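You operate a simulated robot arm through the tools that you are given. There is no shell and no other tool. Be economical: measure what you need, move in short steps, check, and stop when the job is done.

The job below is to be done with a simulated two-armed robot. You get a single attempt, and the scene is never put back.

TASK
Fetch the white-rimmed clear cup and set it on the top of the side bench. Then put the teal injector on the top of the vice bench away on the right half of the back bench. Then fetch the silver metal block and set it on the left half of the back bench. Then close the low green door. Then press the big green button two times. Keep to this order. Set down upright: white-rimmed clear cup, teal injector.

Only the result counts: the job must be done as asked and must still hold three seconds after the hand-in. Knocking over, shifting, dropping, spilling or breaking anything else fails it.

THE ROBOT
Two 7-joint arms with two-finger parallel grippers on one trunk, on a base that drives. Base frame: it is fixed to the floor where the robot stands at the start and does not move with it; the origin is under the middle of the robot, x ahead of it, y to its left, z up. Readings come in m, degrees, newtons and seconds.
The left shoulder is at the start at [-0.082, 0.119, 0.851], the right one opposite. With the tool pointing down near the work surface each hand reaches from about 0.1 to 0.56 m from the robot's upright axis, wherever it stands, measured 20 degrees to its own side. Places, roughly: big green button [0.5, -0.1, 1]; left half of the back bench [-1.3, -6.2, 0.9]; low green door [0.2, 0.5, 0.4]; right half of the back bench [-2.2, -6.2, 0.9]; silver metal block (7x5x4 cm) [0.6, -3.9, 0.9]; teal injector (6x5x9 cm) [0.7, -3.4, 0.9]; top of the side bench [-2.3, -3.6, 0.9]; white-rimmed clear cup [0.5, 0.25, 1]. Payload 3.43 kg a hand.
The TCP of each hand is the grasp point between the finger pads, 0.03 m short of the fingertips. In the tool frame z runs along the fingers and y along their closing line. The gripper opens to 0.094 m. The fingers are 0.028 m wide and 0.01 m thick; the gripper's body (0.05 by 0.096 m) begins 0.055 m behind the TCP.
Orientation is told as [roll, pitch, yaw] about the base's x, y, z axes, in that order, counted from this pose: with the fingers straight down and closing along the base's y, the tool's x points along the base's -x, its y along +y and its z along -z.

THE INTERFACE
- The arms move only by the tool nudge_tool. It takes "left_targets", "right_targets" or both (then of equal length, played together; a hand with none holds still); each is a list of rows, each an object (a shift or turn left out is 0, a gripper value left out holds the last) with "delta_rot": the turn, a rotation vector about the base's x, y, z in degrees, a list of three; "offset": the shift along the base's x, y, z in cm, a list of three; "grip": the opening, from 0 (shut) to 1 (fully open). In form: [{"delta_rot": [wx, wy, wz], "offset": [tx, ty, tz], "grip": grip}, ...]. A call has 1 to 8 rows; each row shifts and turns the commanded pose from where the row before left it. A row lasts 0.2 s, in which the tool goes at most 0.05 m and 8.6 degrees; a call with a longer step from one row to the next is refused whole, and so is a gripper value outside its range. Where a pose cannot be reached the arm comes as near as it can. A force on the tool above 40 N (or 10 N above the force at the start of the call, whichever is more), or a blocked arm, ends the call early, and 0.2 s more pass. The fingers move at their own pace (about 0.153 m/s each) and stop on an object; they squeeze with about 23 N. The grip force told is the motor's: it shows also when the fingers shut on nothing. Time passes only in rows, and 0.2 s behind the last, so rows that do not move let the fingers close. The reply holds the time, the measured pose of the TCP, the force on the tool along the base axes, the opening and the grip force, in the units named above and with some noise, with the torque about the TCP (base axes, N m) and any sound that the robot's microphone picked up.
- Cameras (640 x 400 px; columns grow to the right, rows downward): "scene" is now at [0.0071, 0.0353, 1.5419]; the picture's right is [0.57, -0.82, 0.00], its down [-0.73, -0.51, -0.45] and it looks along [0.37, 0.26, -0.89] (base axes); focal length 266 px, centre (320, 200). "left" rides on the left gripper at [0.076, -0.014, -0.102] in its tool frame; the picture's right is [0.18, 0.98, 0.00], its down [-0.75, 0.14, -0.64] and it looks along [-0.63, 0.12, 0.77] (tool axes); focal length 243 px, centre (320, 200). "right" rides on the right gripper at [0.076, 0.014, -0.103] in its tool frame; the picture's right is [-0.18, 0.98, 0.00], its down [-0.75, -0.14, -0.64] and it looks along [-0.63, -0.12, 0.77] (tool axes); focal length 243 px, centre (320, 200). There is no depth. A picture from a camera that has moved, and an enlarged one, comes with that camera's place and axes in the base frame and with its lens.
- camera(camera): a new picture of that camera. The clock stands still meanwhile.
- move_column(by): slides the trunk up (or, below 0, down) by that many m; the arms and the scene camera ride with it, the base frame stays. It gives what a move gives, with no picture.
- base_move(legs): drives the robot by 1 to 6 legs, each [ahead, left, turn to the left] in m, m and degrees, along the robot's own axes; the way and the turn of a leg run together, so that a leg with both is an arc; at most 1.5 m and 180 degrees a leg. The arms and the cameras ride along, it lands a little off, and it stops where it bumps. It gives what a move gives.
- turn_head(pan, tilt): turns the head with the scene camera to pan (to the left, within 143 degrees either way) and tilt (down, from -29 to 69), counted from straight ahead of the robot. It gives what a move gives.
- enlarge(camera, box): a new picture of the part [left, top, right, bottom] of that camera's present view, enlarged. The clock stands still meanwhile.
- hand_in(): hands the job in; it is judged then, once.

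Go step by step. Nothing tells you exact positions but the pictures and the camera data: compare them with the known pose of the tool, close in by small moves and look again before you grip or let go. The budget is 165 turns and 130 pictures, counting those below and the enlarged ones. Unless the task says otherwise, let go and move clear before handing in.

The tools are called after "Emit:" as name(argument=value, ...) on one line, values as JSON. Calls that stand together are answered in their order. nudge_tool: Moves the arms, as the interface text tells. Its arguments: {"type":"object","properties":{"left_targets":{"type":"array"},"right_targets":{"type":"array"}},"required":[]} The other tools are called the same way: move_column (by) slides the trunk up or down; base_move (legs) drives the base; turn_head (pan, tilt) turns the head that bears the scene camera; camera (camera) takes a picture; enlarge (camera, box) takes an enlarged picture of a part of a camera's view; hand_in () hands the job in.

At the start:

```text
time: 0.0
left_tool_pos: [0.226, 0.193, 1.2263]
left_tcp_rot: [0.0, 0.0, 0.0]
left_wrist_force: [0.4, 0.7, -0.4]
left_torque: [0.0, 0.0, 0.01]
left_width: 0.0939
left_gripper_force: 0.1
right_tool_pos: [0.2963, -0.0292, 1.0004]
right_tcp_rot: [0.0, -0.1, 0.1]
right_wrist_force: [0.1, -0.6, -0.7]
right_torque: [0.01, -0.02, -0.01]
right_width: 0.0942
right_gripper_force: 0.1
trunk travel left (down, up): [-0.275, 0.06]
robot x, y, heading: [0.0011, 0.0015, -0.2]
head pan, tilt: [34.8, 63.3]
```

scene: 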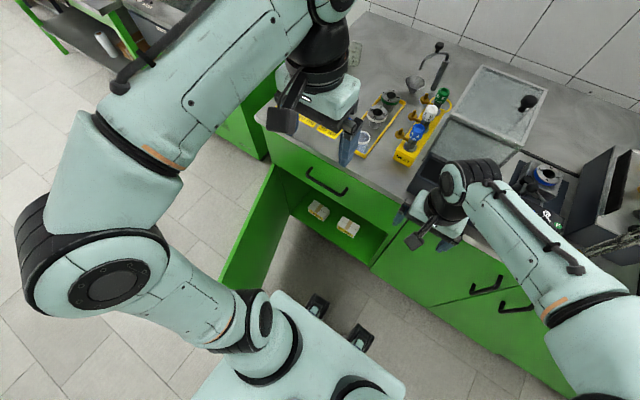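
right: 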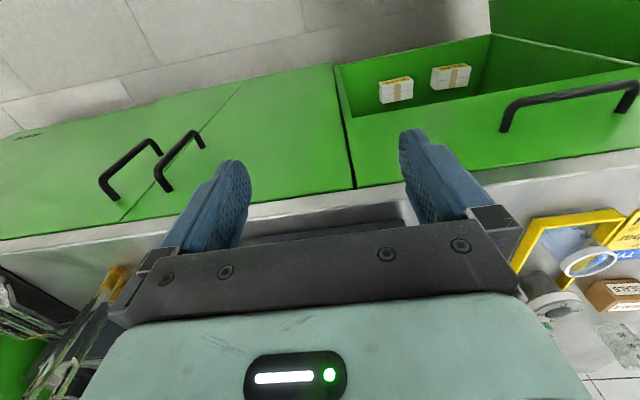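
left: 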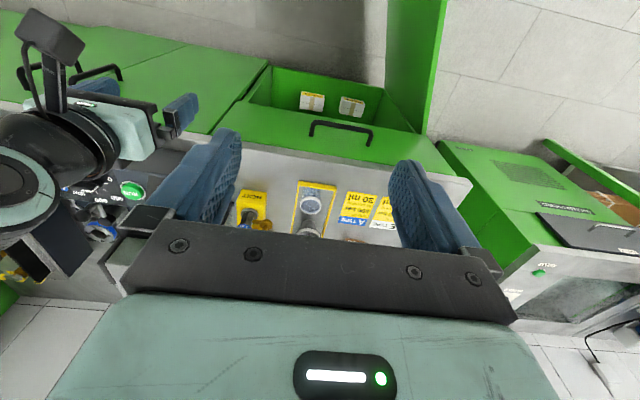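

I see the bench ahead with the cup in or by a yellow frame tray and the open low green door. I'll look closer at the cup first.

Emit:
enlarge(camera="scene", box=[270, 50, 470, 175])

Emit:
enlarge(camera="left", box=[200, 150, 420, 290])

```text
3.20 times, centred on (370, 112) of scene
camera zoom: at [0.0071, 0.0353, 1.5419], right [0.57, -0.82, 0.0], down [-0.73, -0.51, -0.45], along [0.37, 0.26, -0.89], focal length 852 px, centre (160, 480)
```

zoom: 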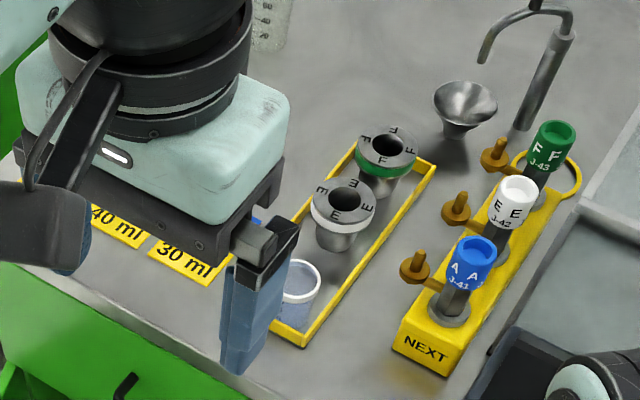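

```text
2.86 times, centred on (310, 220) of left
camera zoom: at [0.1493, 0.1778, 1.3292], right [-0.18, 0.98, 0.0], down [0.75, 0.14, 0.64], along [0.63, 0.12, -0.77], focal length 693 px, centre (349, 143)
```

zoom: 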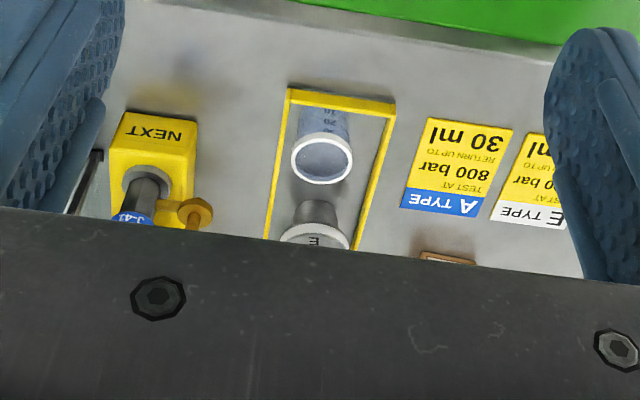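

The clear cup's rim is near (0.49, 0.22, 0.936), inside a low yellow frame. I'll bring the left hand towards it from above, then look again.

Emit:
nudge_tool(left_targets=[{"offset": [4.5, 0.5, -1.5], "grip": 0.85}, {"offset": [4.5, 0.5, -1.5]}, {"offset": [4.5, 0.5, -1.5]}, {"offset": [4.5, 0.5, -1.5]}, {"offset": [4.5, 0.5, -1.5]}, {"offset": [3.5, 0.2, -2.5]}])

Emit:
camera(camera="left")

Emit:
camera(camera="scene")

```text
time: 1.4
left_tool_pos: [0.4579, 0.2146, 1.1157]
left_tcp_rot: [-0.1, 0.0, -0.1]
left_wrist_force: [0.0, 0.1, -0.9]
left_torque: [0.01, -0.01, -0.01]
left_width: 0.0799
left_gripper_force: 0.1
left hand out of reach, approached as far as the arm can: row 5, 6
right_tool_pos: [0.2948, -0.0281, 0.999]
right_tcp_rot: [0.0, 0.0, 0.0]
right_wrist_force: [0.1, 0.0, 0.3]
right_torque: [0.0, 0.02, 0.03]
right_width: 0.0939
right_gripper_force: 0.0
trunk travel left (down, up): [-0.275, 0.06]
robot x, y, heading: [-0.0012, 0.0003, 0.1]
head pan, tilt: [34.8, 63.3]
```

```text
124 pictures are left
camera left: at [0.3808, 0.2002, 1.2201], right [-0.18, 0.98, 0.0], down [0.75, 0.14, 0.64], along [0.63, 0.12, -0.77], focal length 243 px, centre (320, 200)
```

left: 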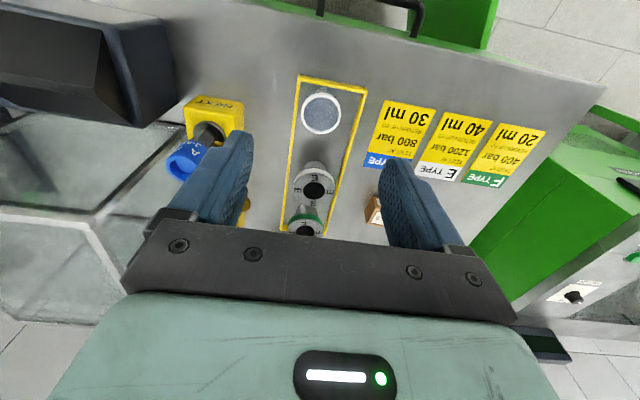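

```text
123 pictures are left
camera scene: at [0.0067, 0.0365, 1.5418], right [0.57, -0.82, 0.0], down [-0.73, -0.51, -0.45], along [0.37, 0.26, -0.89], focal length 266 px, centre (320, 200)
```

scene: 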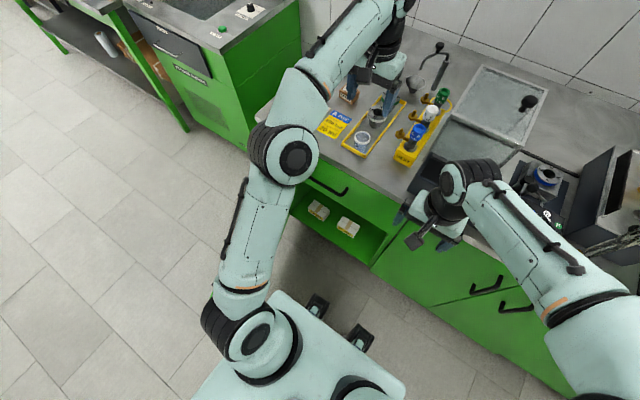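

The rim estimate refines to (0.487, 0.222, 0.932). I'll descend over it and check.

Emit:
nudge_tool(left_targets=[{"offset": [0, 0, -4.5]}, {"offset": [0, 0.5, -4.5]}, {"offset": [0, 0, -3]}, {"offset": [0, 0, 0]}])

Emit:
camera(camera="left")

Emit:
enlarge(camera="scene", box=[300, 60, 460, 160])

```text
time: 2.4
left_tool_pos: [0.4588, 0.219, 0.996]
left_tcp_rot: [0.1, 0.0, 0.1]
left_wrist_force: [0.3, 0.7, 0.7]
left_torque: [0.01, 0.01, 0.02]
left_width: 0.0795
left_gripper_force: 0.1
right_tool_pos: [0.2954, -0.0298, 1.0001]
right_tcp_rot: [0.1, 0.0, 0.0]
right_wrist_force: [0.5, -0.9, -0.1]
right_torque: [0.01, -0.04, -0.02]
right_width: 0.0941
right_gripper_force: 0.0
trunk travel left (down, up): [-0.275, 0.06]
robot x, y, heading: [-0.0007, 0.0058, -0.0]
head pan, tilt: [34.8, 63.3]
```

```text
122 pictures are left
camera left: at [0.3807, 0.205, 1.0995], right [-0.18, 0.98, 0.0], down [0.75, 0.14, 0.64], along [0.63, 0.12, -0.77], focal length 243 px, centre (320, 200)
```

left: 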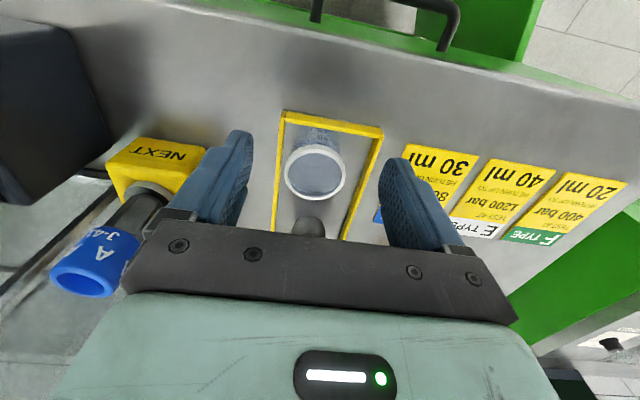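

```text
4.00 times, centred on (380, 110) of scene
camera zoom: at [0.007, 0.0354, 1.5419], right [0.57, -0.82, 0.0], down [-0.73, -0.51, -0.45], along [0.37, 0.26, -0.89], focal length 1065 px, centre (80, 560)
```

zoom: 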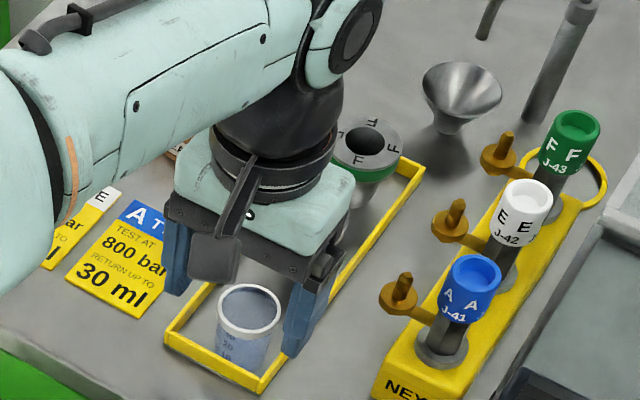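

The tray rails leave little side room, so I'll grip the cup's upper part with the fingertips above the rails. I'll move over it and narrow the opening.

Emit:
nudge_tool(left_targets=[{"offset": [2.9, 0.25, 0], "grip": 0.72}, {"offset": [0, 0, -3.0]}, {"offset": [0, 0, 0]}])

Emit:
camera(camera="left")

Emit:
enlarge(camera="scene", box=[320, 70, 440, 160])

```text
time: 3.2
left_tool_pos: [0.4872, 0.2209, 0.9665]
left_tcp_rot: [0.1, -0.1, -0.1]
left_wrist_force: [-0.1, 0.6, 1.3]
left_torque: [0.0, 0.02, 0.02]
left_width: 0.0679
left_gripper_force: 0.1
right_tool_pos: [0.2952, -0.0313, 0.9995]
right_tcp_rot: [0.0, 0.1, -0.1]
right_wrist_force: [0.5, -0.6, -0.6]
right_torque: [0.04, 0.0, 0.03]
right_width: 0.094
right_gripper_force: 0.1
trunk travel left (down, up): [-0.275, 0.06]
robot x, y, heading: [-0.0007, -0.0011, 0.0]
head pan, tilt: [34.8, 63.3]
```

```text
120 pictures are left
camera left: at [0.4106, 0.2067, 1.0698], right [-0.18, 0.98, 0.0], down [0.75, 0.14, 0.64], along [0.63, 0.12, -0.77], focal length 243 px, centre (320, 200)
```

left: 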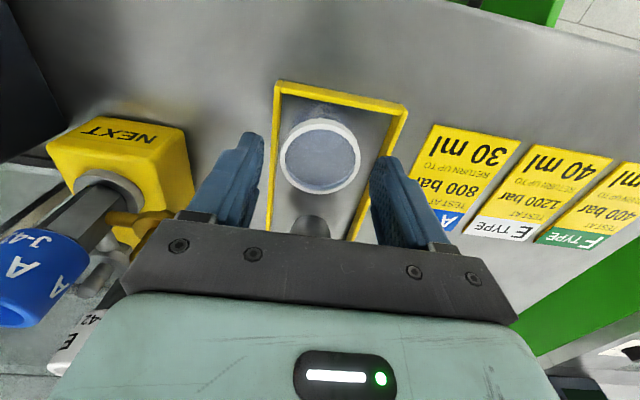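

```text
4.44 times, centred on (380, 115) of scene
camera zoom: at [0.0073, 0.0352, 1.5419], right [0.57, -0.82, 0.0], down [-0.73, -0.51, -0.45], along [0.37, 0.26, -0.89], focal length 1183 px, centre (53, 578)
```

zoom: 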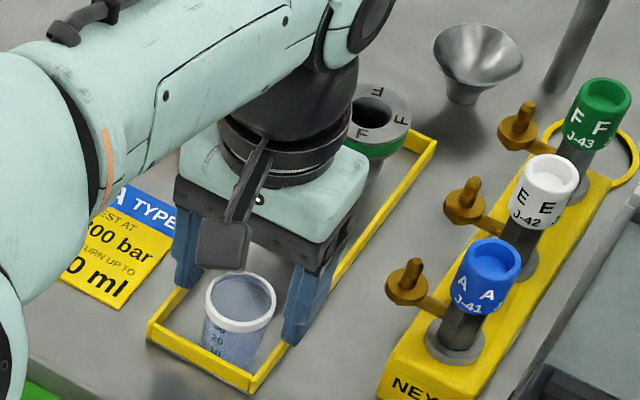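

The cup is centred between the fingers, with its rim near z 0.938. I'll descend so the tips are about 2.7 cm below the rim, then close.

Emit:
nudge_tool(left_targets=[{"offset": [-0.1, 0, -1.3]}, {"offset": [0, 0, -1.3]}, {"offset": [0, 0, 0]}, {"grip": 0.35}, {"grip": 0.35}, {"grip": 0.35}])

Emit:
camera(camera="left")

```text
time: 4.6
left_tool_pos: [0.4872, 0.2218, 0.94]
left_tcp_rot: [0.1, -0.1, 0.0]
left_wrist_force: [0.3, -0.6, -0.2]
left_torque: [-0.01, 0.01, 0.02]
left_width: 0.0421
left_gripper_force: 23.0
right_tool_pos: [0.2954, -0.0313, 1.0003]
right_tcp_rot: [0.0, -0.1, 0.0]
right_wrist_force: [-0.7, -0.3, 0.1]
right_torque: [-0.02, -0.01, -0.02]
right_width: 0.0942
right_gripper_force: 0.1
trunk travel left (down, up): [-0.275, 0.06]
robot x, y, heading: [0.0001, -0.0015, 0.0]
head pan, tilt: [34.8, 63.3]
```

```text
118 pictures are left
camera left: at [0.409, 0.2072, 1.0441], right [-0.18, 0.98, 0.0], down [0.75, 0.14, 0.64], along [0.63, 0.12, -0.77], focal length 243 px, centre (320, 200)
```

left: 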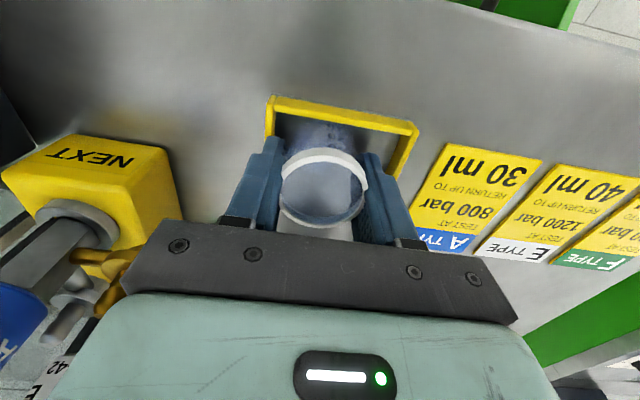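

The cup is gripped (width 4.2 cm). I'll lift it straight up and check.

Emit:
nudge_tool(left_targets=[{"offset": [0, 0, 2]}, {"offset": [0, 0, 4]}, {"offset": [0, 0, 4]}, {"offset": [-2, 0, 4]}, {"offset": [-4.5, 0, 1]}, {"offset": [-4.5, 0, 0]}, {"offset": [-4.5, 0, 0]}, {"offset": [-3, 0, 0]}])

Emit:
camera(camera="left")

Emit:
camera(camera="scene")

```text
time: 6.4
left_tool_pos: [0.3016, 0.2205, 1.0903]
left_tcp_rot: [-0.1, 0.0, 0.0]
left_wrist_force: [0.3, 0.3, -0.3]
left_torque: [0.01, 0.03, -0.01]
left_width: 0.0329
left_gripper_force: 0.1
right_tool_pos: [0.2946, -0.0297, 1.0005]
right_tcp_rot: [0.0, 0.0, 0.0]
right_wrist_force: [-0.6, -0.1, 0.5]
right_torque: [0.03, 0.0, -0.01]
right_width: 0.094
right_gripper_force: 0.0
trunk travel left (down, up): [-0.275, 0.06]
robot x, y, heading: [-0.0014, 0.002, 0.2]
head pan, tilt: [34.8, 63.3]
```

```text
117 pictures are left
camera left: at [0.2231, 0.2068, 1.1936], right [-0.18, 0.98, 0.0], down [0.75, 0.14, 0.64], along [0.63, 0.12, -0.77], focal length 243 px, centre (320, 200)
```

left: 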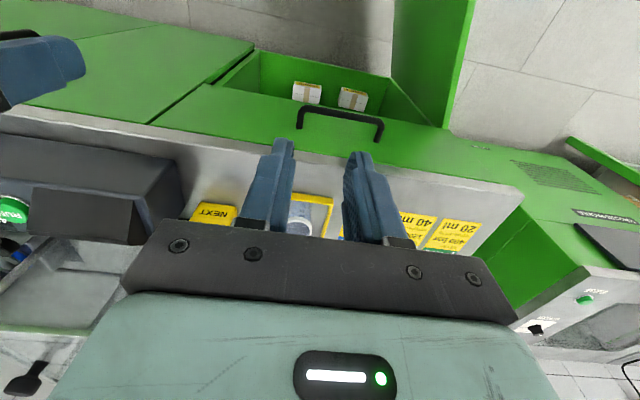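

```text
116 pictures are left
camera scene: at [0.0065, 0.0354, 1.5419], right [0.57, -0.82, 0.0], down [-0.73, -0.51, -0.45], along [0.37, 0.26, -0.89], focal length 266 px, centre (320, 200)
```

scene: 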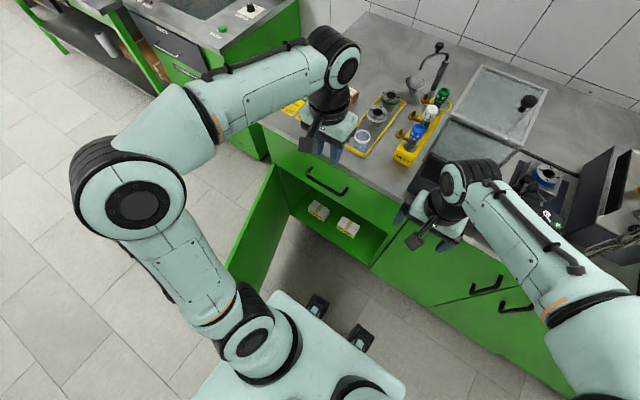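

The cup slipped out and still stands in the tray, so the grip was too shallow. I'll look at the cup and rails before gripping deeper.

Emit:
enlarge(camera="scene", box=[320, 80, 440, 160])

Emit:
nudge_tool(left_targets=[{"offset": [4.5, 0, 0], "grip": 0.75}, {"offset": [4.5, 0, 0]}, {"offset": [4.5, 0, 0]}, {"offset": [2.5, 0, -4]}, {"offset": [0, 0, -4.5]}, {"offset": [0, 0, 0]}])

Emit:
camera(camera="left")

```text
5.00 times, centred on (380, 120) of scene
camera zoom: at [0.0065, 0.0354, 1.5419], right [0.57, -0.82, 0.0], down [-0.73, -0.51, -0.45], along [0.37, 0.26, -0.89], focal length 1331 px, centre (20, 600)
```

zoom: 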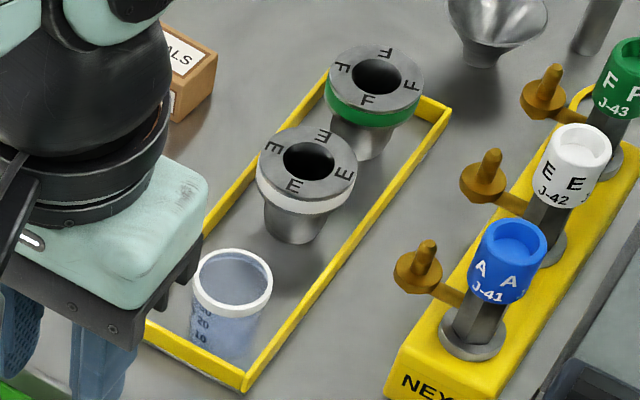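

```text
time: 7.8
left_tool_pos: [0.4605, 0.2219, 1.0064]
left_tcp_rot: [0.0, -0.1, 0.0]
left_wrist_force: [0.5, -0.5, -0.1]
left_torque: [0.02, 0.01, 0.0]
left_width: 0.0703
left_gripper_force: 0.1
right_tool_pos: [0.2957, -0.0309, 0.9993]
right_tcp_rot: [0.1, 0.1, 0.1]
right_wrist_force: [0.9, 0.1, 0.0]
right_torque: [0.0, 0.02, 0.0]
right_width: 0.0937
right_gripper_force: 0.1
trunk travel left (down, up): [-0.275, 0.06]
robot x, y, heading: [-0.0002, -0.002, -0.2]
head pan, tilt: [34.8, 63.3]
```

```text
114 pictures are left
camera left: at [0.3841, 0.2068, 1.1093], right [-0.18, 0.98, 0.0], down [0.75, 0.14, 0.64], along [0.63, 0.12, -0.77], focal length 243 px, centre (320, 200)
```

left: 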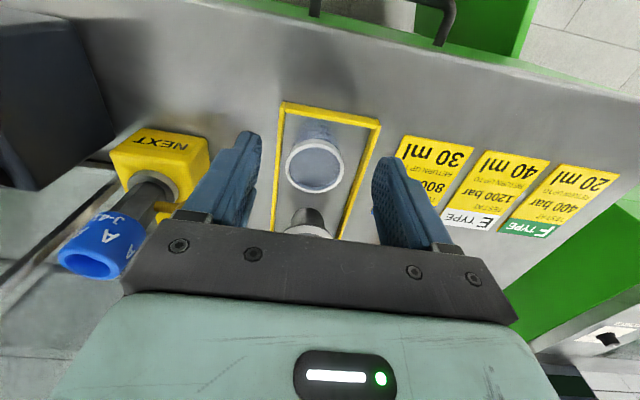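

The right rail is very near the cup (rail top about z 0.91), which limits a y-grip. I'll regrip a little deeper, lift very slowly and watch whether it slips.

Emit:
nudge_tool(left_targets=[{"offset": [2.5, -0.05, -2], "grip": 0.68}, {"offset": [0, 0, -2.5]}, {"offset": [0, 0, -1.5]}, {"offset": [0, 0, -0.8]}, {"offset": [0, 0, -0.5]}, {"offset": [0, 0, -0.4]}, {"offset": [0, 0, 0]}])

Emit:
camera(camera="left")

Emit:
enlarge(camera="scene", box=[320, 80, 440, 160])

```text
time: 9.4
left_tool_pos: [0.4865, 0.2206, 0.9338]
left_tcp_rot: [0.0, -0.5, 0.0]
left_wrist_force: [-1.6, 2.4, 32.5]
left_torque: [0.24, 0.45, -0.31]
left_width: 0.0638
left_gripper_force: 0.1
right_tool_pos: [0.2942, -0.0309, 1.0017]
right_tcp_rot: [0.0, 0.0, 0.0]
right_wrist_force: [-0.3, 0.3, 0.2]
right_torque: [-0.01, -0.01, 0.03]
right_width: 0.094
right_gripper_force: 0.1
trunk travel left (down, up): [-0.275, 0.06]
robot x, y, heading: [-0.0022, 0.0011, 0.1]
head pan, tilt: [34.8, 63.3]
```

```text
113 pictures are left
camera left: at [0.4077, 0.206, 1.0356], right [-0.18, 0.98, 0.0], down [0.75, 0.14, 0.65], along [0.64, 0.12, -0.76], focal length 243 px, centre (320, 200)
```

left: 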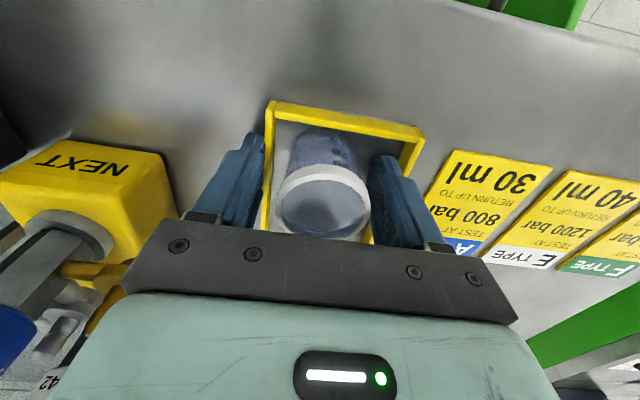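

```text
5.00 times, centred on (380, 120) of scene
camera zoom: at [0.0045, 0.0343, 1.5422], right [0.57, -0.82, 0.0], down [-0.73, -0.51, -0.45], along [0.37, 0.26, -0.89], focal length 1331 px, centre (20, 600)
```

zoom: 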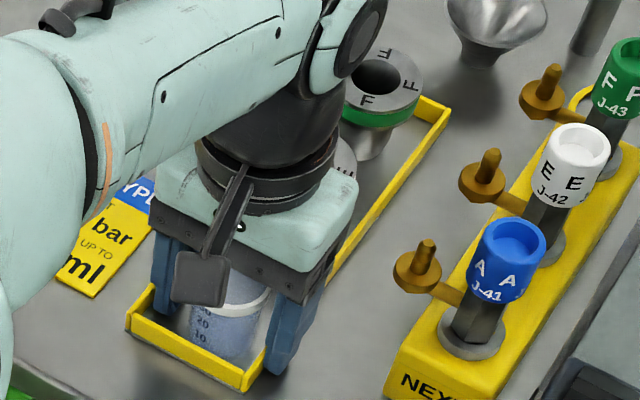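

The fingertips touched the rail at z 0.934, so that is the limit. I'll back off slightly, grip, and drag the cup about 1 cm ahead in the tray so I can then regrip it deep along x.

Emit:
nudge_tool(left_targets=[{"offset": [0, 0, 1.5]}, {"offset": [0, 0, 0]}, {"grip": 0.4}, {"grip": 0.4}, {"grip": 0.4}, {"offset": [0.5, 0.1, 0]}, {"offset": [0.5, 0.1, 0]}, {"offset": [0, 0, 0]}])

Emit:
camera(camera="left")

Emit:
enlarge(camera="scene", box=[320, 80, 440, 160])

```text
time: 11.2
left_tool_pos: [0.4964, 0.2224, 0.9434]
left_tcp_rot: [0.0, 0.0, 0.0]
left_wrist_force: [-1.3, -0.1, 0.1]
left_torque: [-0.03, 0.0, -0.02]
left_width: 0.041
left_gripper_force: 22.7
right_tool_pos: [0.296, -0.0296, 0.9996]
right_tcp_rot: [0.0, 0.1, 0.0]
right_wrist_force: [0.1, 0.1, -0.7]
right_torque: [0.02, -0.01, 0.01]
right_width: 0.0937
right_gripper_force: 0.0
trunk travel left (down, up): [-0.275, 0.06]
robot x, y, heading: [-0.0013, -0.0009, 0.2]
head pan, tilt: [34.8, 63.3]
```

```text
111 pictures are left
camera left: at [0.4191, 0.2086, 1.0471], right [-0.18, 0.98, 0.0], down [0.75, 0.14, 0.64], along [0.63, 0.12, -0.77], focal length 243 px, centre (320, 200)
```

left: 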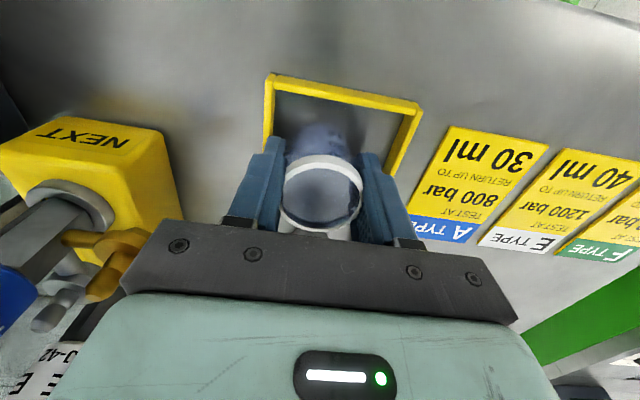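

```text
5.00 times, centred on (380, 120) of scene
camera zoom: at [0.0071, 0.0354, 1.5419], right [0.57, -0.82, 0.0], down [-0.73, -0.51, -0.45], along [0.37, 0.26, -0.89], focal length 1331 px, centre (20, 600)
```

zoom: 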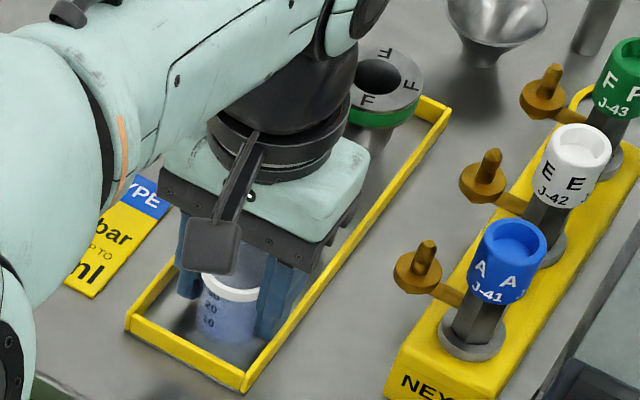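

The cup slid 1 cm ahead and the tray stayed put. I'll release, rise, and turn the hand -90° so the fingers close along x.

Emit:
nudge_tool(left_targets=[{"grip": 0.72}, {"grip": 0.72}, {"offset": [0, 0, 3]}, {"offset": [0, 0, 3], "delta_rot": [0, 0, -8.5]}, {"delta_rot": [0, 0, -8.5]}, {"delta_rot": [0, 0, -8.5]}, {"delta_rot": [0, 0, -8.5]}, {"delta_rot": [0, 0, -8.5]}])

Emit:
nudge_tool(left_targets=[{"delta_rot": [0, 0, -8.5]}, {"delta_rot": [0, 0, -8.5]}, {"delta_rot": [0, 0, -8.5]}, {"delta_rot": [0, 0, -8.5]}, {"delta_rot": [0, 0, -5]}, {}])

Emit:
camera(camera="left")

Emit:
camera(camera="scene")

```text
time: 13.0
left_tool_pos: [0.4962, 0.2229, 1.0044]
left_tcp_rot: [0.0, 0.0, -42.7]
left_wrist_force: [0.4, 0.8, -0.6]
left_torque: [0.0, 0.0, 0.0]
left_width: 0.0673
left_gripper_force: 0.0
right_tool_pos: [0.2965, -0.0299, 1.0009]
right_tcp_rot: [-0.1, 0.0, 0.0]
right_wrist_force: [0.7, 0.8, 0.5]
right_torque: [0.01, -0.01, 0.01]
right_width: 0.0939
right_gripper_force: 0.1
trunk travel left (down, up): [-0.275, 0.06]
robot x, y, heading: [0.0015, -0.0009, 0.3]
head pan, tilt: [34.8, 63.3]
```

```text
time: 14.4
left_tool_pos: [0.4973, 0.2239, 1.0041]
left_tcp_rot: [0.1, 0.0, -81.7]
left_wrist_force: [-0.3, -0.2, -0.1]
left_torque: [-0.03, 0.0, -0.02]
left_width: 0.0676
left_gripper_force: 0.0
right_tool_pos: [0.2962, -0.0297, 0.9999]
right_tcp_rot: [0.0, 0.0, 0.0]
right_wrist_force: [0.4, -0.7, 0.4]
right_torque: [0.02, 0.02, -0.01]
right_width: 0.0939
right_gripper_force: 0.1
trunk travel left (down, up): [-0.275, 0.06]
robot x, y, heading: [0.0007, -0.0021, 0.1]
head pan, tilt: [34.8, 63.3]
```

```text
109 pictures are left
camera left: at [0.4701, 0.2961, 1.1073], right [0.95, 0.33, 0.0], down [0.25, -0.72, 0.64], along [0.21, -0.61, -0.77], focal length 243 px, centre (320, 200)
```

left: 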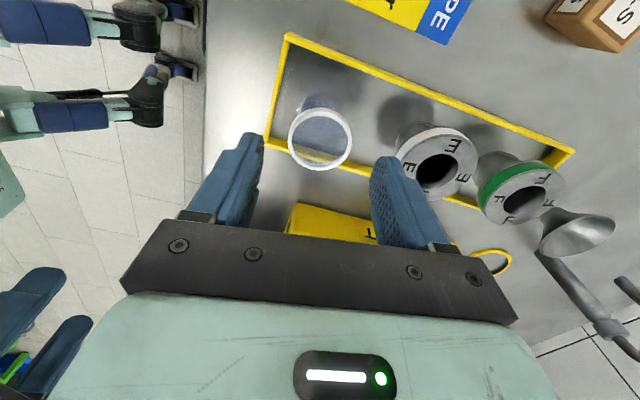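

```text
108 pictures are left
camera scene: at [0.0071, 0.0353, 1.5419], right [0.57, -0.82, 0.0], down [-0.73, -0.51, -0.45], along [0.37, 0.26, -0.89], focal length 266 px, centre (320, 200)
```

scene: 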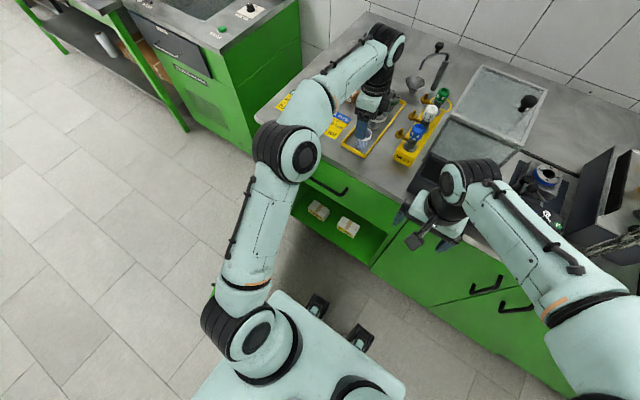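

The hand is now aligned with the tray's long side. I'll centre on the cup, close at rim height, drag it another 6 mm, reopen slightly and descend deep.

Emit:
nudge_tool(left_targets=[{"offset": [0.1, -0.4, -2.5]}, {"offset": [0, 0, -2.5]}, {"offset": [0, 0, -1.0]}, {"grip": 0.4}, {"grip": 0.4}, {"grip": 0.4}, {"offset": [0.7, 0.2, 0]}, {}])

Emit:
camera(camera="left")

```text
time: 16.2
left_tool_pos: [0.5049, 0.2221, 0.9446]
left_tcp_rot: [0.0, 0.0, -81.6]
left_wrist_force: [-0.2, 0.2, 0.7]
left_torque: [0.01, 0.02, 0.0]
left_width: 0.0415
left_gripper_force: 23.4
right_tool_pos: [0.2956, -0.0301, 1.0005]
right_tcp_rot: [0.0, 0.0, -0.1]
right_wrist_force: [-0.4, 0.1, 0.3]
right_torque: [0.02, -0.04, 0.03]
right_width: 0.094
right_gripper_force: 0.1
trunk travel left (down, up): [-0.275, 0.06]
robot x, y, heading: [-0.0035, 0.0003, -0.1]
head pan, tilt: [34.8, 63.3]
```

```text
107 pictures are left
camera left: at [0.4784, 0.2947, 1.047], right [0.94, 0.33, 0.0], down [0.25, -0.72, 0.64], along [0.21, -0.61, -0.77], focal length 243 px, centre (320, 200)
```

left: 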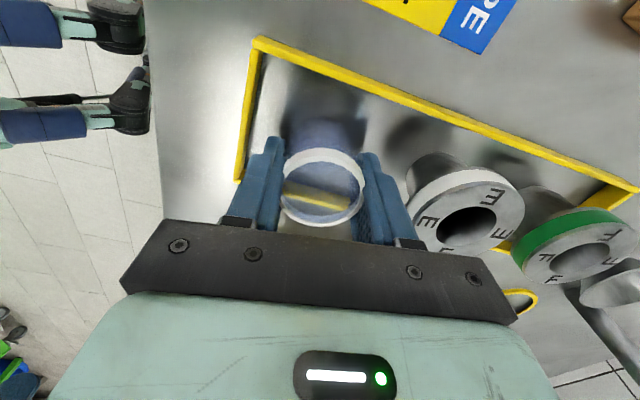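

Centred, with front clearance now visible. I'll open a little, descend to about z 0.917 and close.

Emit:
nudge_tool(left_targets=[{"grip": 0.62}, {"offset": [0, 0, -1.0]}, {"offset": [0, 0, -0.8]}, {"offset": [0, 0, -0.5]}, {"offset": [0, 0, -0.5]}, {}, {"grip": 0.35}, {"grip": 0.35}])

Emit:
nudge_tool(left_targets=[{"grip": 0.35}, {"offset": [0, 0, 0.5]}, {"offset": [0, 0, 0.5]}, {"offset": [0, 0, 0.5]}, {"offset": [0, 0, 1]}, {"offset": [0, 0, 1]}])

Emit:
camera(camera="left")

Emit:
enlarge(camera="scene", box=[320, 80, 440, 160])

```text
time: 17.1
left_tool_pos: [0.5057, 0.2213, 0.9334]
left_tcp_rot: [0.8, -0.2, -81.4]
left_wrist_force: [-5.8, -1.5, 14.3]
left_torque: [0.02, 0.75, 0.05]
left_width: 0.0612
left_gripper_force: 2.4
right_tool_pos: [0.2945, -0.0294, 1.0015]
right_tcp_rot: [0.0, 0.0, 0.0]
right_wrist_force: [0.4, 0.6, -0.3]
right_torque: [-0.01, 0.01, -0.01]
right_width: 0.0939
right_gripper_force: 0.1
trunk travel left (down, up): [-0.275, 0.06]
robot x, y, heading: [-0.0005, 0.001, -0.4]
head pan, tilt: [34.8, 63.3]
stopped in row 4 (left hand): the force on the tool passed its limit at 46 N (the readings are from after the stop); the commanded pose is now the measured one
```

```text
time: 18.5
left_tool_pos: [0.5058, 0.2218, 0.9664]
left_tcp_rot: [0.6, -0.1, -81.6]
left_wrist_force: [0.1, 0.9, -0.1]
left_torque: [0.03, 0.02, 0.0]
left_width: 0.0415
left_gripper_force: 22.7
right_tool_pos: [0.2954, -0.0297, 1.0006]
right_tcp_rot: [0.0, 0.0, 0.0]
right_wrist_force: [0.5, -0.2, 0.3]
right_torque: [0.03, 0.0, -0.01]
right_width: 0.0939
right_gripper_force: 0.1
trunk travel left (down, up): [-0.275, 0.06]
robot x, y, heading: [-0.001, -0.0017, -0.0]
head pan, tilt: [34.8, 63.3]
```

```text
106 pictures are left
camera left: at [0.4785, 0.2952, 1.0689], right [0.94, 0.33, 0.01], down [0.24, -0.72, 0.65], along [0.22, -0.61, -0.76], focal length 243 px, centre (320, 200)
```

left: 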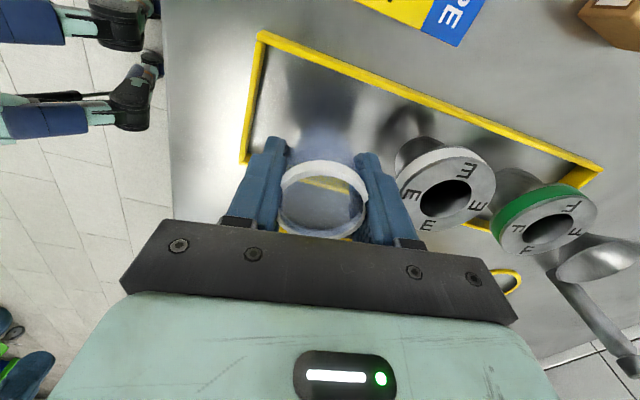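

```text
5.00 times, centred on (380, 120) of scene
camera zoom: at [0.0071, 0.0354, 1.5419], right [0.57, -0.82, 0.0], down [-0.73, -0.51, -0.45], along [0.37, 0.26, -0.89], focal length 1331 px, centre (20, 600)
```

zoom: 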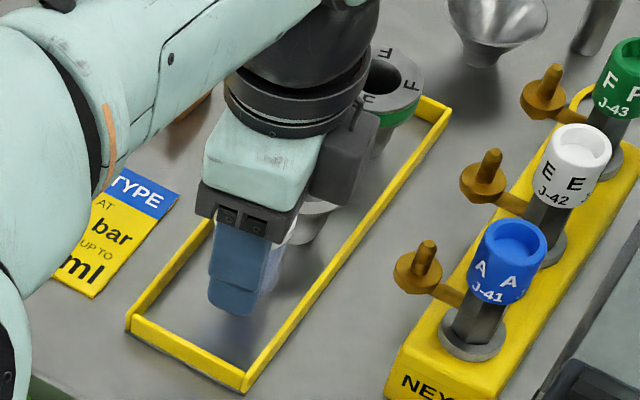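

The contact at z 0.933 was the bench top itself, so the bench is about 0.90 and the cup is short. The cup now rises with the hand; I'll keep lifting gently and retract.

Emit:
nudge_tool(left_targets=[{"offset": [0, 0, 1.5]}, {"offset": [0, 0, 2]}, {"offset": [0, 0, 2]}, {"offset": [0, 0, 2]}, {"offset": [-1.5, 0, 2]}, {"offset": [-2.5, 0, 1]}, {"offset": [-3, 0, 0]}, {"offset": [-3, 0, 0]}])

Emit:
camera(camera="left")

```text
time: 20.3
left_tool_pos: [0.4057, 0.2236, 1.0699]
left_tcp_rot: [0.7, -0.1, -81.4]
left_wrist_force: [-0.8, -0.5, -0.5]
left_torque: [-0.01, -0.03, -0.01]
left_width: 0.0412
left_gripper_force: 22.8
right_tool_pos: [0.2949, -0.0295, 1.0002]
right_tcp_rot: [0.0, 0.0, 0.0]
right_wrist_force: [-0.5, -0.7, 1.0]
right_torque: [0.0, 0.0, -0.01]
right_width: 0.0939
right_gripper_force: 0.1
trunk travel left (down, up): [-0.275, 0.06]
robot x, y, heading: [0.0025, -0.0029, 0.0]
head pan, tilt: [34.8, 63.3]
```

```text
104 pictures are left
camera left: at [0.3775, 0.2955, 1.1741], right [0.94, 0.33, 0.01], down [0.24, -0.72, 0.65], along [0.22, -0.61, -0.76], focal length 243 px, centre (320, 200)
```

left: 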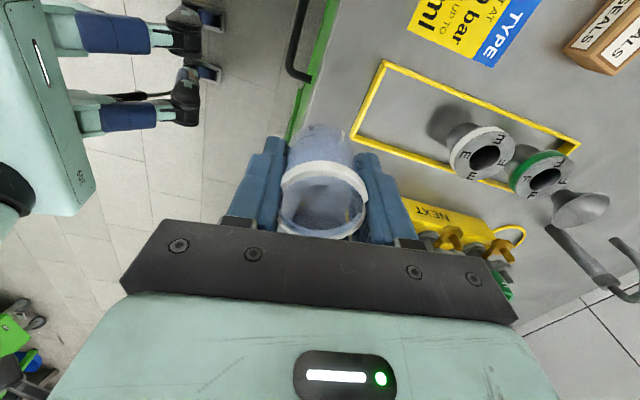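

The cup is held firmly. I'll draw the hand further in and look around to plan the drive.

Emit:
nudge_tool(left_targets=[{"offset": [-3, 0, 0]}, {"offset": [-3, 0, 0]}, {"offset": [-3, 0, 0]}, {"offset": [-2, 0, 0]}])

Emit:
turn_head(pan=-100, tilt=15)

Emit:
camera(camera="scene")

Emit:
turn_head(pan=-143, tilt=20)

Emit:
camera(camera="scene")

```text
time: 21.3
left_tool_pos: [0.2959, 0.2217, 1.0722]
left_tcp_rot: [0.7, -0.1, -81.4]
left_wrist_force: [0.1, -0.2, -0.6]
left_torque: [-0.01, 0.02, 0.01]
left_width: 0.0413
left_gripper_force: 23.3
right_tool_pos: [0.2956, -0.0293, 1.0006]
right_tcp_rot: [0.0, 0.1, 0.0]
right_wrist_force: [0.7, 0.3, 0.2]
right_torque: [-0.02, 0.02, 0.05]
right_width: 0.0943
right_gripper_force: 0.1
trunk travel left (down, up): [-0.275, 0.06]
robot x, y, heading: [-0.001, -0.0014, -0.0]
head pan, tilt: [34.8, 63.3]
```

```text
time: 23.5
left_tool_pos: [0.2963, 0.2218, 1.071]
left_tcp_rot: [0.7, -0.2, -81.4]
left_wrist_force: [0.2, -0.6, -1.0]
left_torque: [0.0, 0.03, 0.01]
left_width: 0.0413
left_gripper_force: 23.3
right_tool_pos: [0.2957, -0.0296, 1.0]
right_tcp_rot: [0.0, -0.1, 0.1]
right_wrist_force: [0.2, 0.2, -0.2]
right_torque: [0.03, -0.01, -0.01]
right_width: 0.0941
right_gripper_force: 0.1
trunk travel left (down, up): [-0.275, 0.06]
robot x, y, heading: [-0.0013, 0.0021, 0.0]
head pan, tilt: [-100.0, 15.0]
```

```text
103 pictures are left
camera scene: at [-0.0606, -0.0925, 1.6119], right [-0.98, 0.17, 0.0], down [0.04, 0.26, -0.97], along [-0.17, -0.95, -0.26], focal length 266 px, centre (320, 200)
```

scene: 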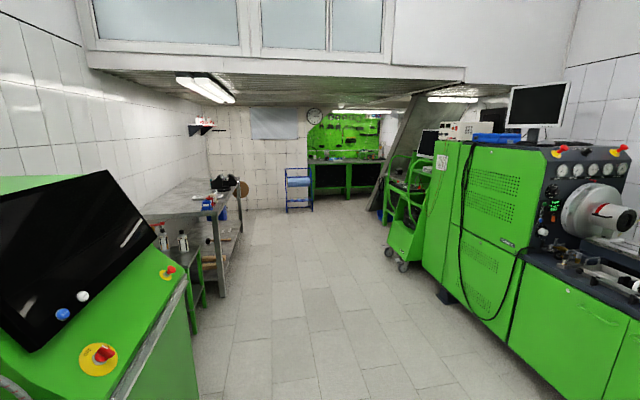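

```text
time: 24.6
left_tool_pos: [0.2957, 0.2226, 1.072]
left_tcp_rot: [0.7, -0.2, -81.4]
left_wrist_force: [-1.2, 0.2, -0.8]
left_torque: [0.01, -0.03, 0.01]
left_width: 0.0412
left_gripper_force: 23.0
right_tool_pos: [0.296, -0.0304, 1.0003]
right_tcp_rot: [0.0, 0.0, 0.1]
right_wrist_force: [-0.3, 0.6, 0.0]
right_torque: [-0.01, 0.03, 0.01]
right_width: 0.0938
right_gripper_force: 0.0
trunk travel left (down, up): [-0.275, 0.06]
robot x, y, heading: [0.0012, -0.0014, 0.0]
head pan, tilt: [-143.0, 20.0]
```

```text
102 pictures are left
camera scene: at [-0.1187, -0.0566, 1.6038], right [-0.6, 0.8, 0.0], down [0.27, 0.21, -0.94], along [-0.75, -0.57, -0.34], focal length 266 px, centre (320, 200)
```

scene: 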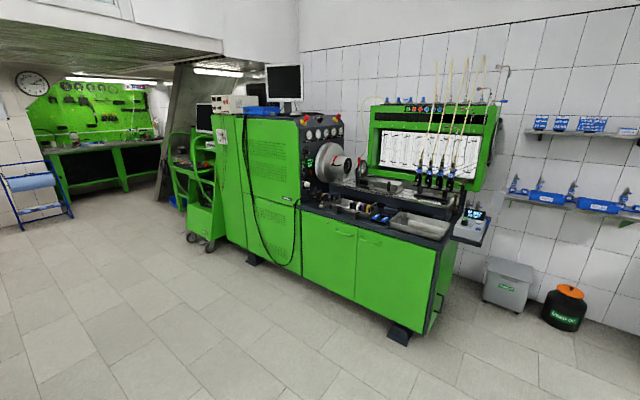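

The side bench should be beyond the large machine on the right; the corridor is clear between about x -1.5 and 0.4. I'll back off, turn right and drive down the corridor.

Emit:
base_move(legs=[[-0.55, 0, 0], [0, 0, -90], [1.2, 0, 0], [1.3, 0, 0]])

Emit:
turn_head(pan=-45, tilt=25)

Emit:
camera(camera="scene")

Emit:
camera(camera="left")

```text
time: 43.4
left_tool_pos: [-0.3444, -2.7929, 1.0716]
left_tcp_rot: [0.7, -0.1, -171.3]
left_wrist_force: [0.0, 0.5, -0.3]
left_torque: [-0.02, 0.02, -0.01]
left_width: 0.041
left_gripper_force: 22.9
right_tool_pos: [-0.5963, -2.7935, 0.9994]
right_tcp_rot: [0.1, -0.1, -89.9]
right_wrist_force: [0.3, -0.2, 0.2]
right_torque: [0.05, -0.03, -0.01]
right_width: 0.0941
right_gripper_force: 0.0
trunk travel left (down, up): [-0.275, 0.06]
robot x, y, heading: [-0.571, -2.4974, -89.9]
head pan, tilt: [-143.0, 20.0]
```

```text
time: 45.1
left_tool_pos: [-0.346, -2.7923, 1.0715]
left_tcp_rot: [0.6, -0.1, -171.3]
left_wrist_force: [-0.5, -0.4, -0.9]
left_torque: [-0.02, -0.01, 0.02]
left_width: 0.041
left_gripper_force: 23.1
right_tool_pos: [-0.5971, -2.7925, 1.0009]
right_tcp_rot: [0.0, -0.1, -89.8]
right_wrist_force: [-0.4, -1.1, -0.5]
right_torque: [0.01, 0.03, 0.02]
right_width: 0.0942
right_gripper_force: 0.2
trunk travel left (down, up): [-0.275, 0.06]
robot x, y, heading: [-0.5678, -2.4956, -89.9]
head pan, tilt: [-45.0, 25.0]
```

```text
101 pictures are left
camera scene: at [-0.6334, -2.5184, 1.5957], right [-0.71, 0.71, 0.0], down [0.3, 0.3, -0.91], along [-0.64, -0.64, -0.42], focal length 266 px, centre (320, 200)
```

scene: 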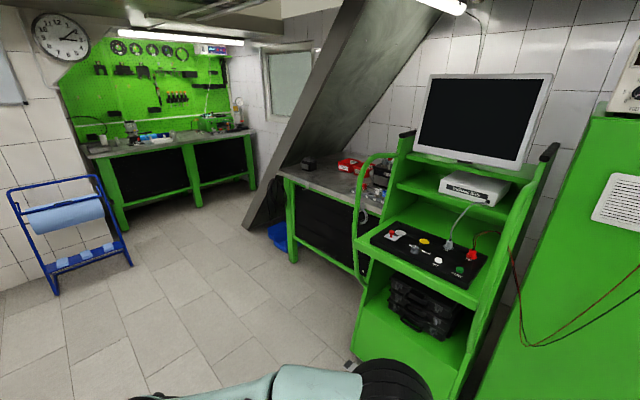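

```text
100 pictures are left
camera left: at [-0.2732, -2.7662, 1.175], right [0.33, -0.94, 0.01], down [-0.72, -0.24, 0.65], along [-0.61, -0.22, -0.76], focal length 243 px, centre (320, 200)
```

left: 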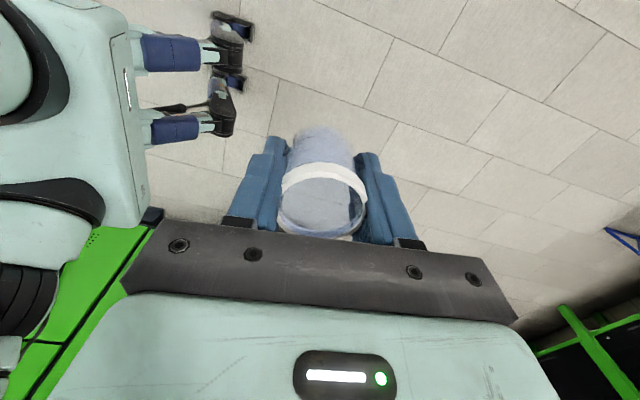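

The side bench is the metal-topped one behind the cart, front edge near x -1.83, with free space at the front. I'll drive abreast of it, face it and look.

Emit:
base_move(legs=[[1.2, 0, 0], [0, 0, -90], [0.25, 0, 0]])

Emit:
turn_head(pan=0, tilt=40)

Emit:
camera(camera="scene")

```text
time: 56.4
left_tool_pos: [-1.0999, -3.9204, 1.0728]
left_tcp_rot: [0.7, -0.2, 99.8]
left_wrist_force: [-0.5, 0.1, -0.8]
left_torque: [0.0, -0.01, -0.01]
left_width: 0.0409
left_gripper_force: 23.3
right_tool_pos: [-1.1049, -3.6688, 0.9995]
right_tcp_rot: [0.0, 0.0, -178.8]
right_wrist_force: [-0.9, -0.2, -0.1]
right_torque: [0.0, -0.03, 0.0]
right_width: 0.0938
right_gripper_force: 0.0
trunk travel left (down, up): [-0.275, 0.06]
robot x, y, heading: [-0.8095, -3.6883, -178.9]
head pan, tilt: [-45.0, 25.0]
```

```text
time: 57.5
left_tool_pos: [-1.1014, -3.9208, 1.0722]
left_tcp_rot: [0.8, 0.0, 99.8]
left_wrist_force: [0.3, 0.6, -1.0]
left_torque: [0.01, 0.03, -0.01]
left_width: 0.0412
left_gripper_force: 22.8
right_tool_pos: [-1.1042, -3.6681, 1.0003]
right_tcp_rot: [0.0, 0.0, -178.8]
right_wrist_force: [-0.1, 0.3, 0.6]
right_torque: [0.01, -0.01, 0.02]
right_width: 0.094
right_gripper_force: 0.1
trunk travel left (down, up): [-0.275, 0.06]
robot x, y, heading: [-0.8101, -3.6908, -178.5]
head pan, tilt: [0.0, 40.0]
```

```text
99 pictures are left
camera scene: at [-0.8506, -3.6934, 1.5724], right [-0.02, 1.0, 0.0], down [0.64, 0.01, -0.77], along [-0.77, -0.02, -0.64], focal length 266 px, centre (320, 200)
```

scene: 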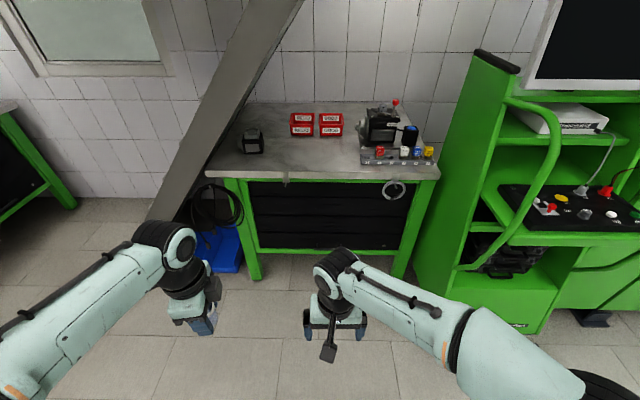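

The bench top is clear between the dark box on the left and the block device on the right. I'll drive closer so the cup can be set at about (-1.895, -3.89).

Emit:
base_move(legs=[[0.58, 0, -0.6]])

Emit:
camera(camera="scene")

Emit:
camera(camera="left")

```text
time: 60.8
left_tool_pos: [-1.677, -3.9242, 1.0721]
left_tcp_rot: [0.7, -0.1, 99.0]
left_wrist_force: [-0.6, 0.8, -1.1]
left_torque: [0.02, -0.05, 0.02]
left_width: 0.0409
left_gripper_force: 23.0
right_tool_pos: [-1.6786, -3.6716, 0.9999]
right_tcp_rot: [0.0, 0.0, -179.6]
right_wrist_force: [-0.4, 0.5, 0.1]
right_torque: [-0.03, -0.02, -0.04]
right_width: 0.094
right_gripper_force: 0.1
trunk travel left (down, up): [-0.275, 0.06]
robot x, y, heading: [-1.3824, -3.7024, -179.8]
head pan, tilt: [0.0, 40.0]
```

```text
98 pictures are left
camera scene: at [-1.4244, -3.7008, 1.5723], right [-0.01, 1.0, 0.0], down [0.64, 0.0, -0.77], along [-0.77, 0.0, -0.64], focal length 266 px, centre (320, 200)
```

scene: 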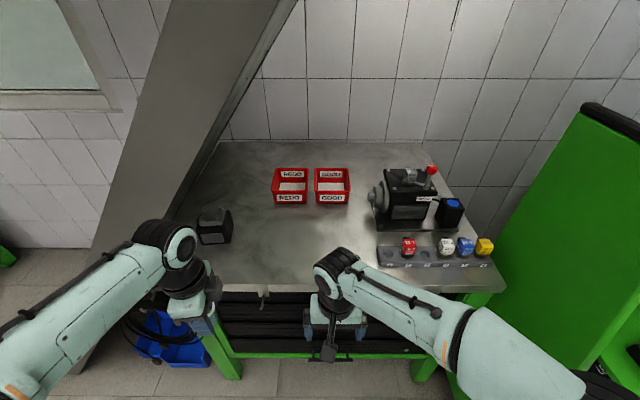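

```text
97 pictures are left
camera left: at [-1.652, -3.9977, 1.175], right [-0.94, -0.33, 0.01], down [-0.25, 0.72, 0.65], along [-0.22, 0.61, -0.76], focal length 243 px, centre (320, 200)
```

left: 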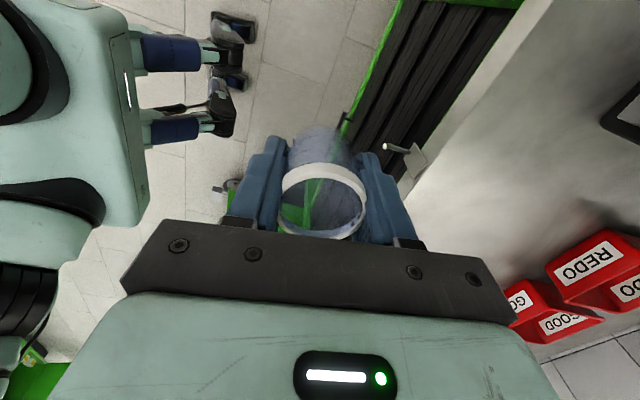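

The bench's front edge is nearer x -1.85, so I'll drive 6 cm more and extend the hand over the bench, still high.

Emit:
base_move(legs=[[0.06, 0, 0]])

Emit:
nudge_tool(left_targets=[{"offset": [-3, 1.5, 0]}, {"offset": [-3, 1.5, 0]}, {"offset": [-3, 1.5, 0]}, {"offset": [-3, 1.5, 0]}, {"offset": [-3, 0.8, -1]}, {"offset": [-3, 0.5, -1.5]}, {"offset": [-3, 0, -2]}, {}])

Emit:
camera(camera="left")

Emit:
camera(camera="scene")

```text
time: 61.8
left_tool_pos: [-1.7378, -3.9232, 1.0715]
left_tcp_rot: [0.7, -0.1, 98.8]
left_wrist_force: [0.2, 0.2, -0.1]
left_torque: [0.0, -0.02, -0.03]
left_width: 0.041
left_gripper_force: 23.1
right_tool_pos: [-1.7374, -3.6721, 0.9998]
right_tcp_rot: [0.1, 0.0, -179.6]
right_wrist_force: [-0.7, 0.1, -0.8]
right_torque: [-0.02, -0.02, 0.0]
right_width: 0.0938
right_gripper_force: 0.0
trunk travel left (down, up): [-0.275, 0.06]
robot x, y, heading: [-1.4416, -3.7008, -179.4]
head pan, tilt: [0.0, 40.0]
```

```text
time: 63.6
left_tool_pos: [-1.9444, -3.8515, 1.0269]
left_tcp_rot: [0.7, -0.2, 98.9]
left_wrist_force: [-0.3, 0.3, 0.6]
left_torque: [-0.01, -0.03, 0.01]
left_width: 0.0408
left_gripper_force: 23.6
right_tool_pos: [-1.7366, -3.671, 0.9999]
right_tcp_rot: [0.0, -0.1, -179.6]
right_wrist_force: [0.2, 0.1, -0.5]
right_torque: [-0.02, 0.01, 0.0]
right_width: 0.0939
right_gripper_force: 0.2
trunk travel left (down, up): [-0.275, 0.06]
robot x, y, heading: [-1.4445, -3.701, -179.6]
head pan, tilt: [0.0, 40.0]
```

```text
96 pictures are left
camera left: at [-1.919, -3.9248, 1.1299], right [-0.94, -0.33, 0.01], down [-0.25, 0.72, 0.65], along [-0.22, 0.6, -0.76], focal length 243 px, centre (320, 200)
```

left: 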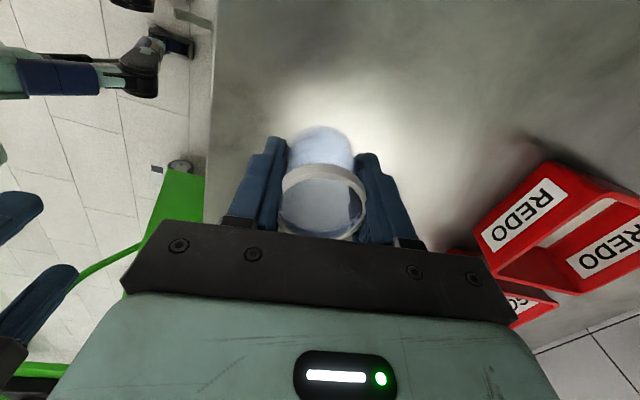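

```text
95 pictures are left
camera scene: at [-1.4816, -3.7012, 1.5724], right [-0.01, 1.0, 0.0], down [0.64, 0.0, -0.77], along [-0.77, 0.0, -0.64], focal length 266 px, centre (320, 200)
```

scene: 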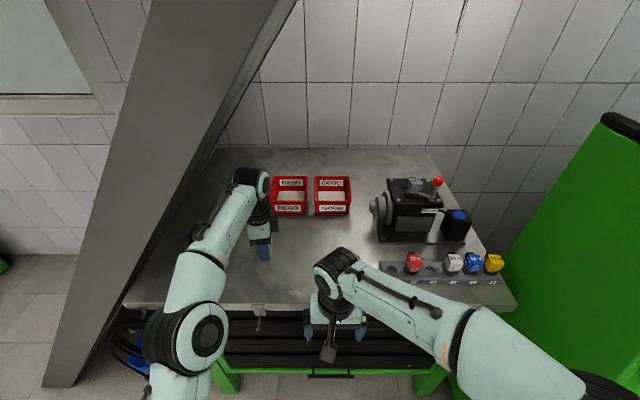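

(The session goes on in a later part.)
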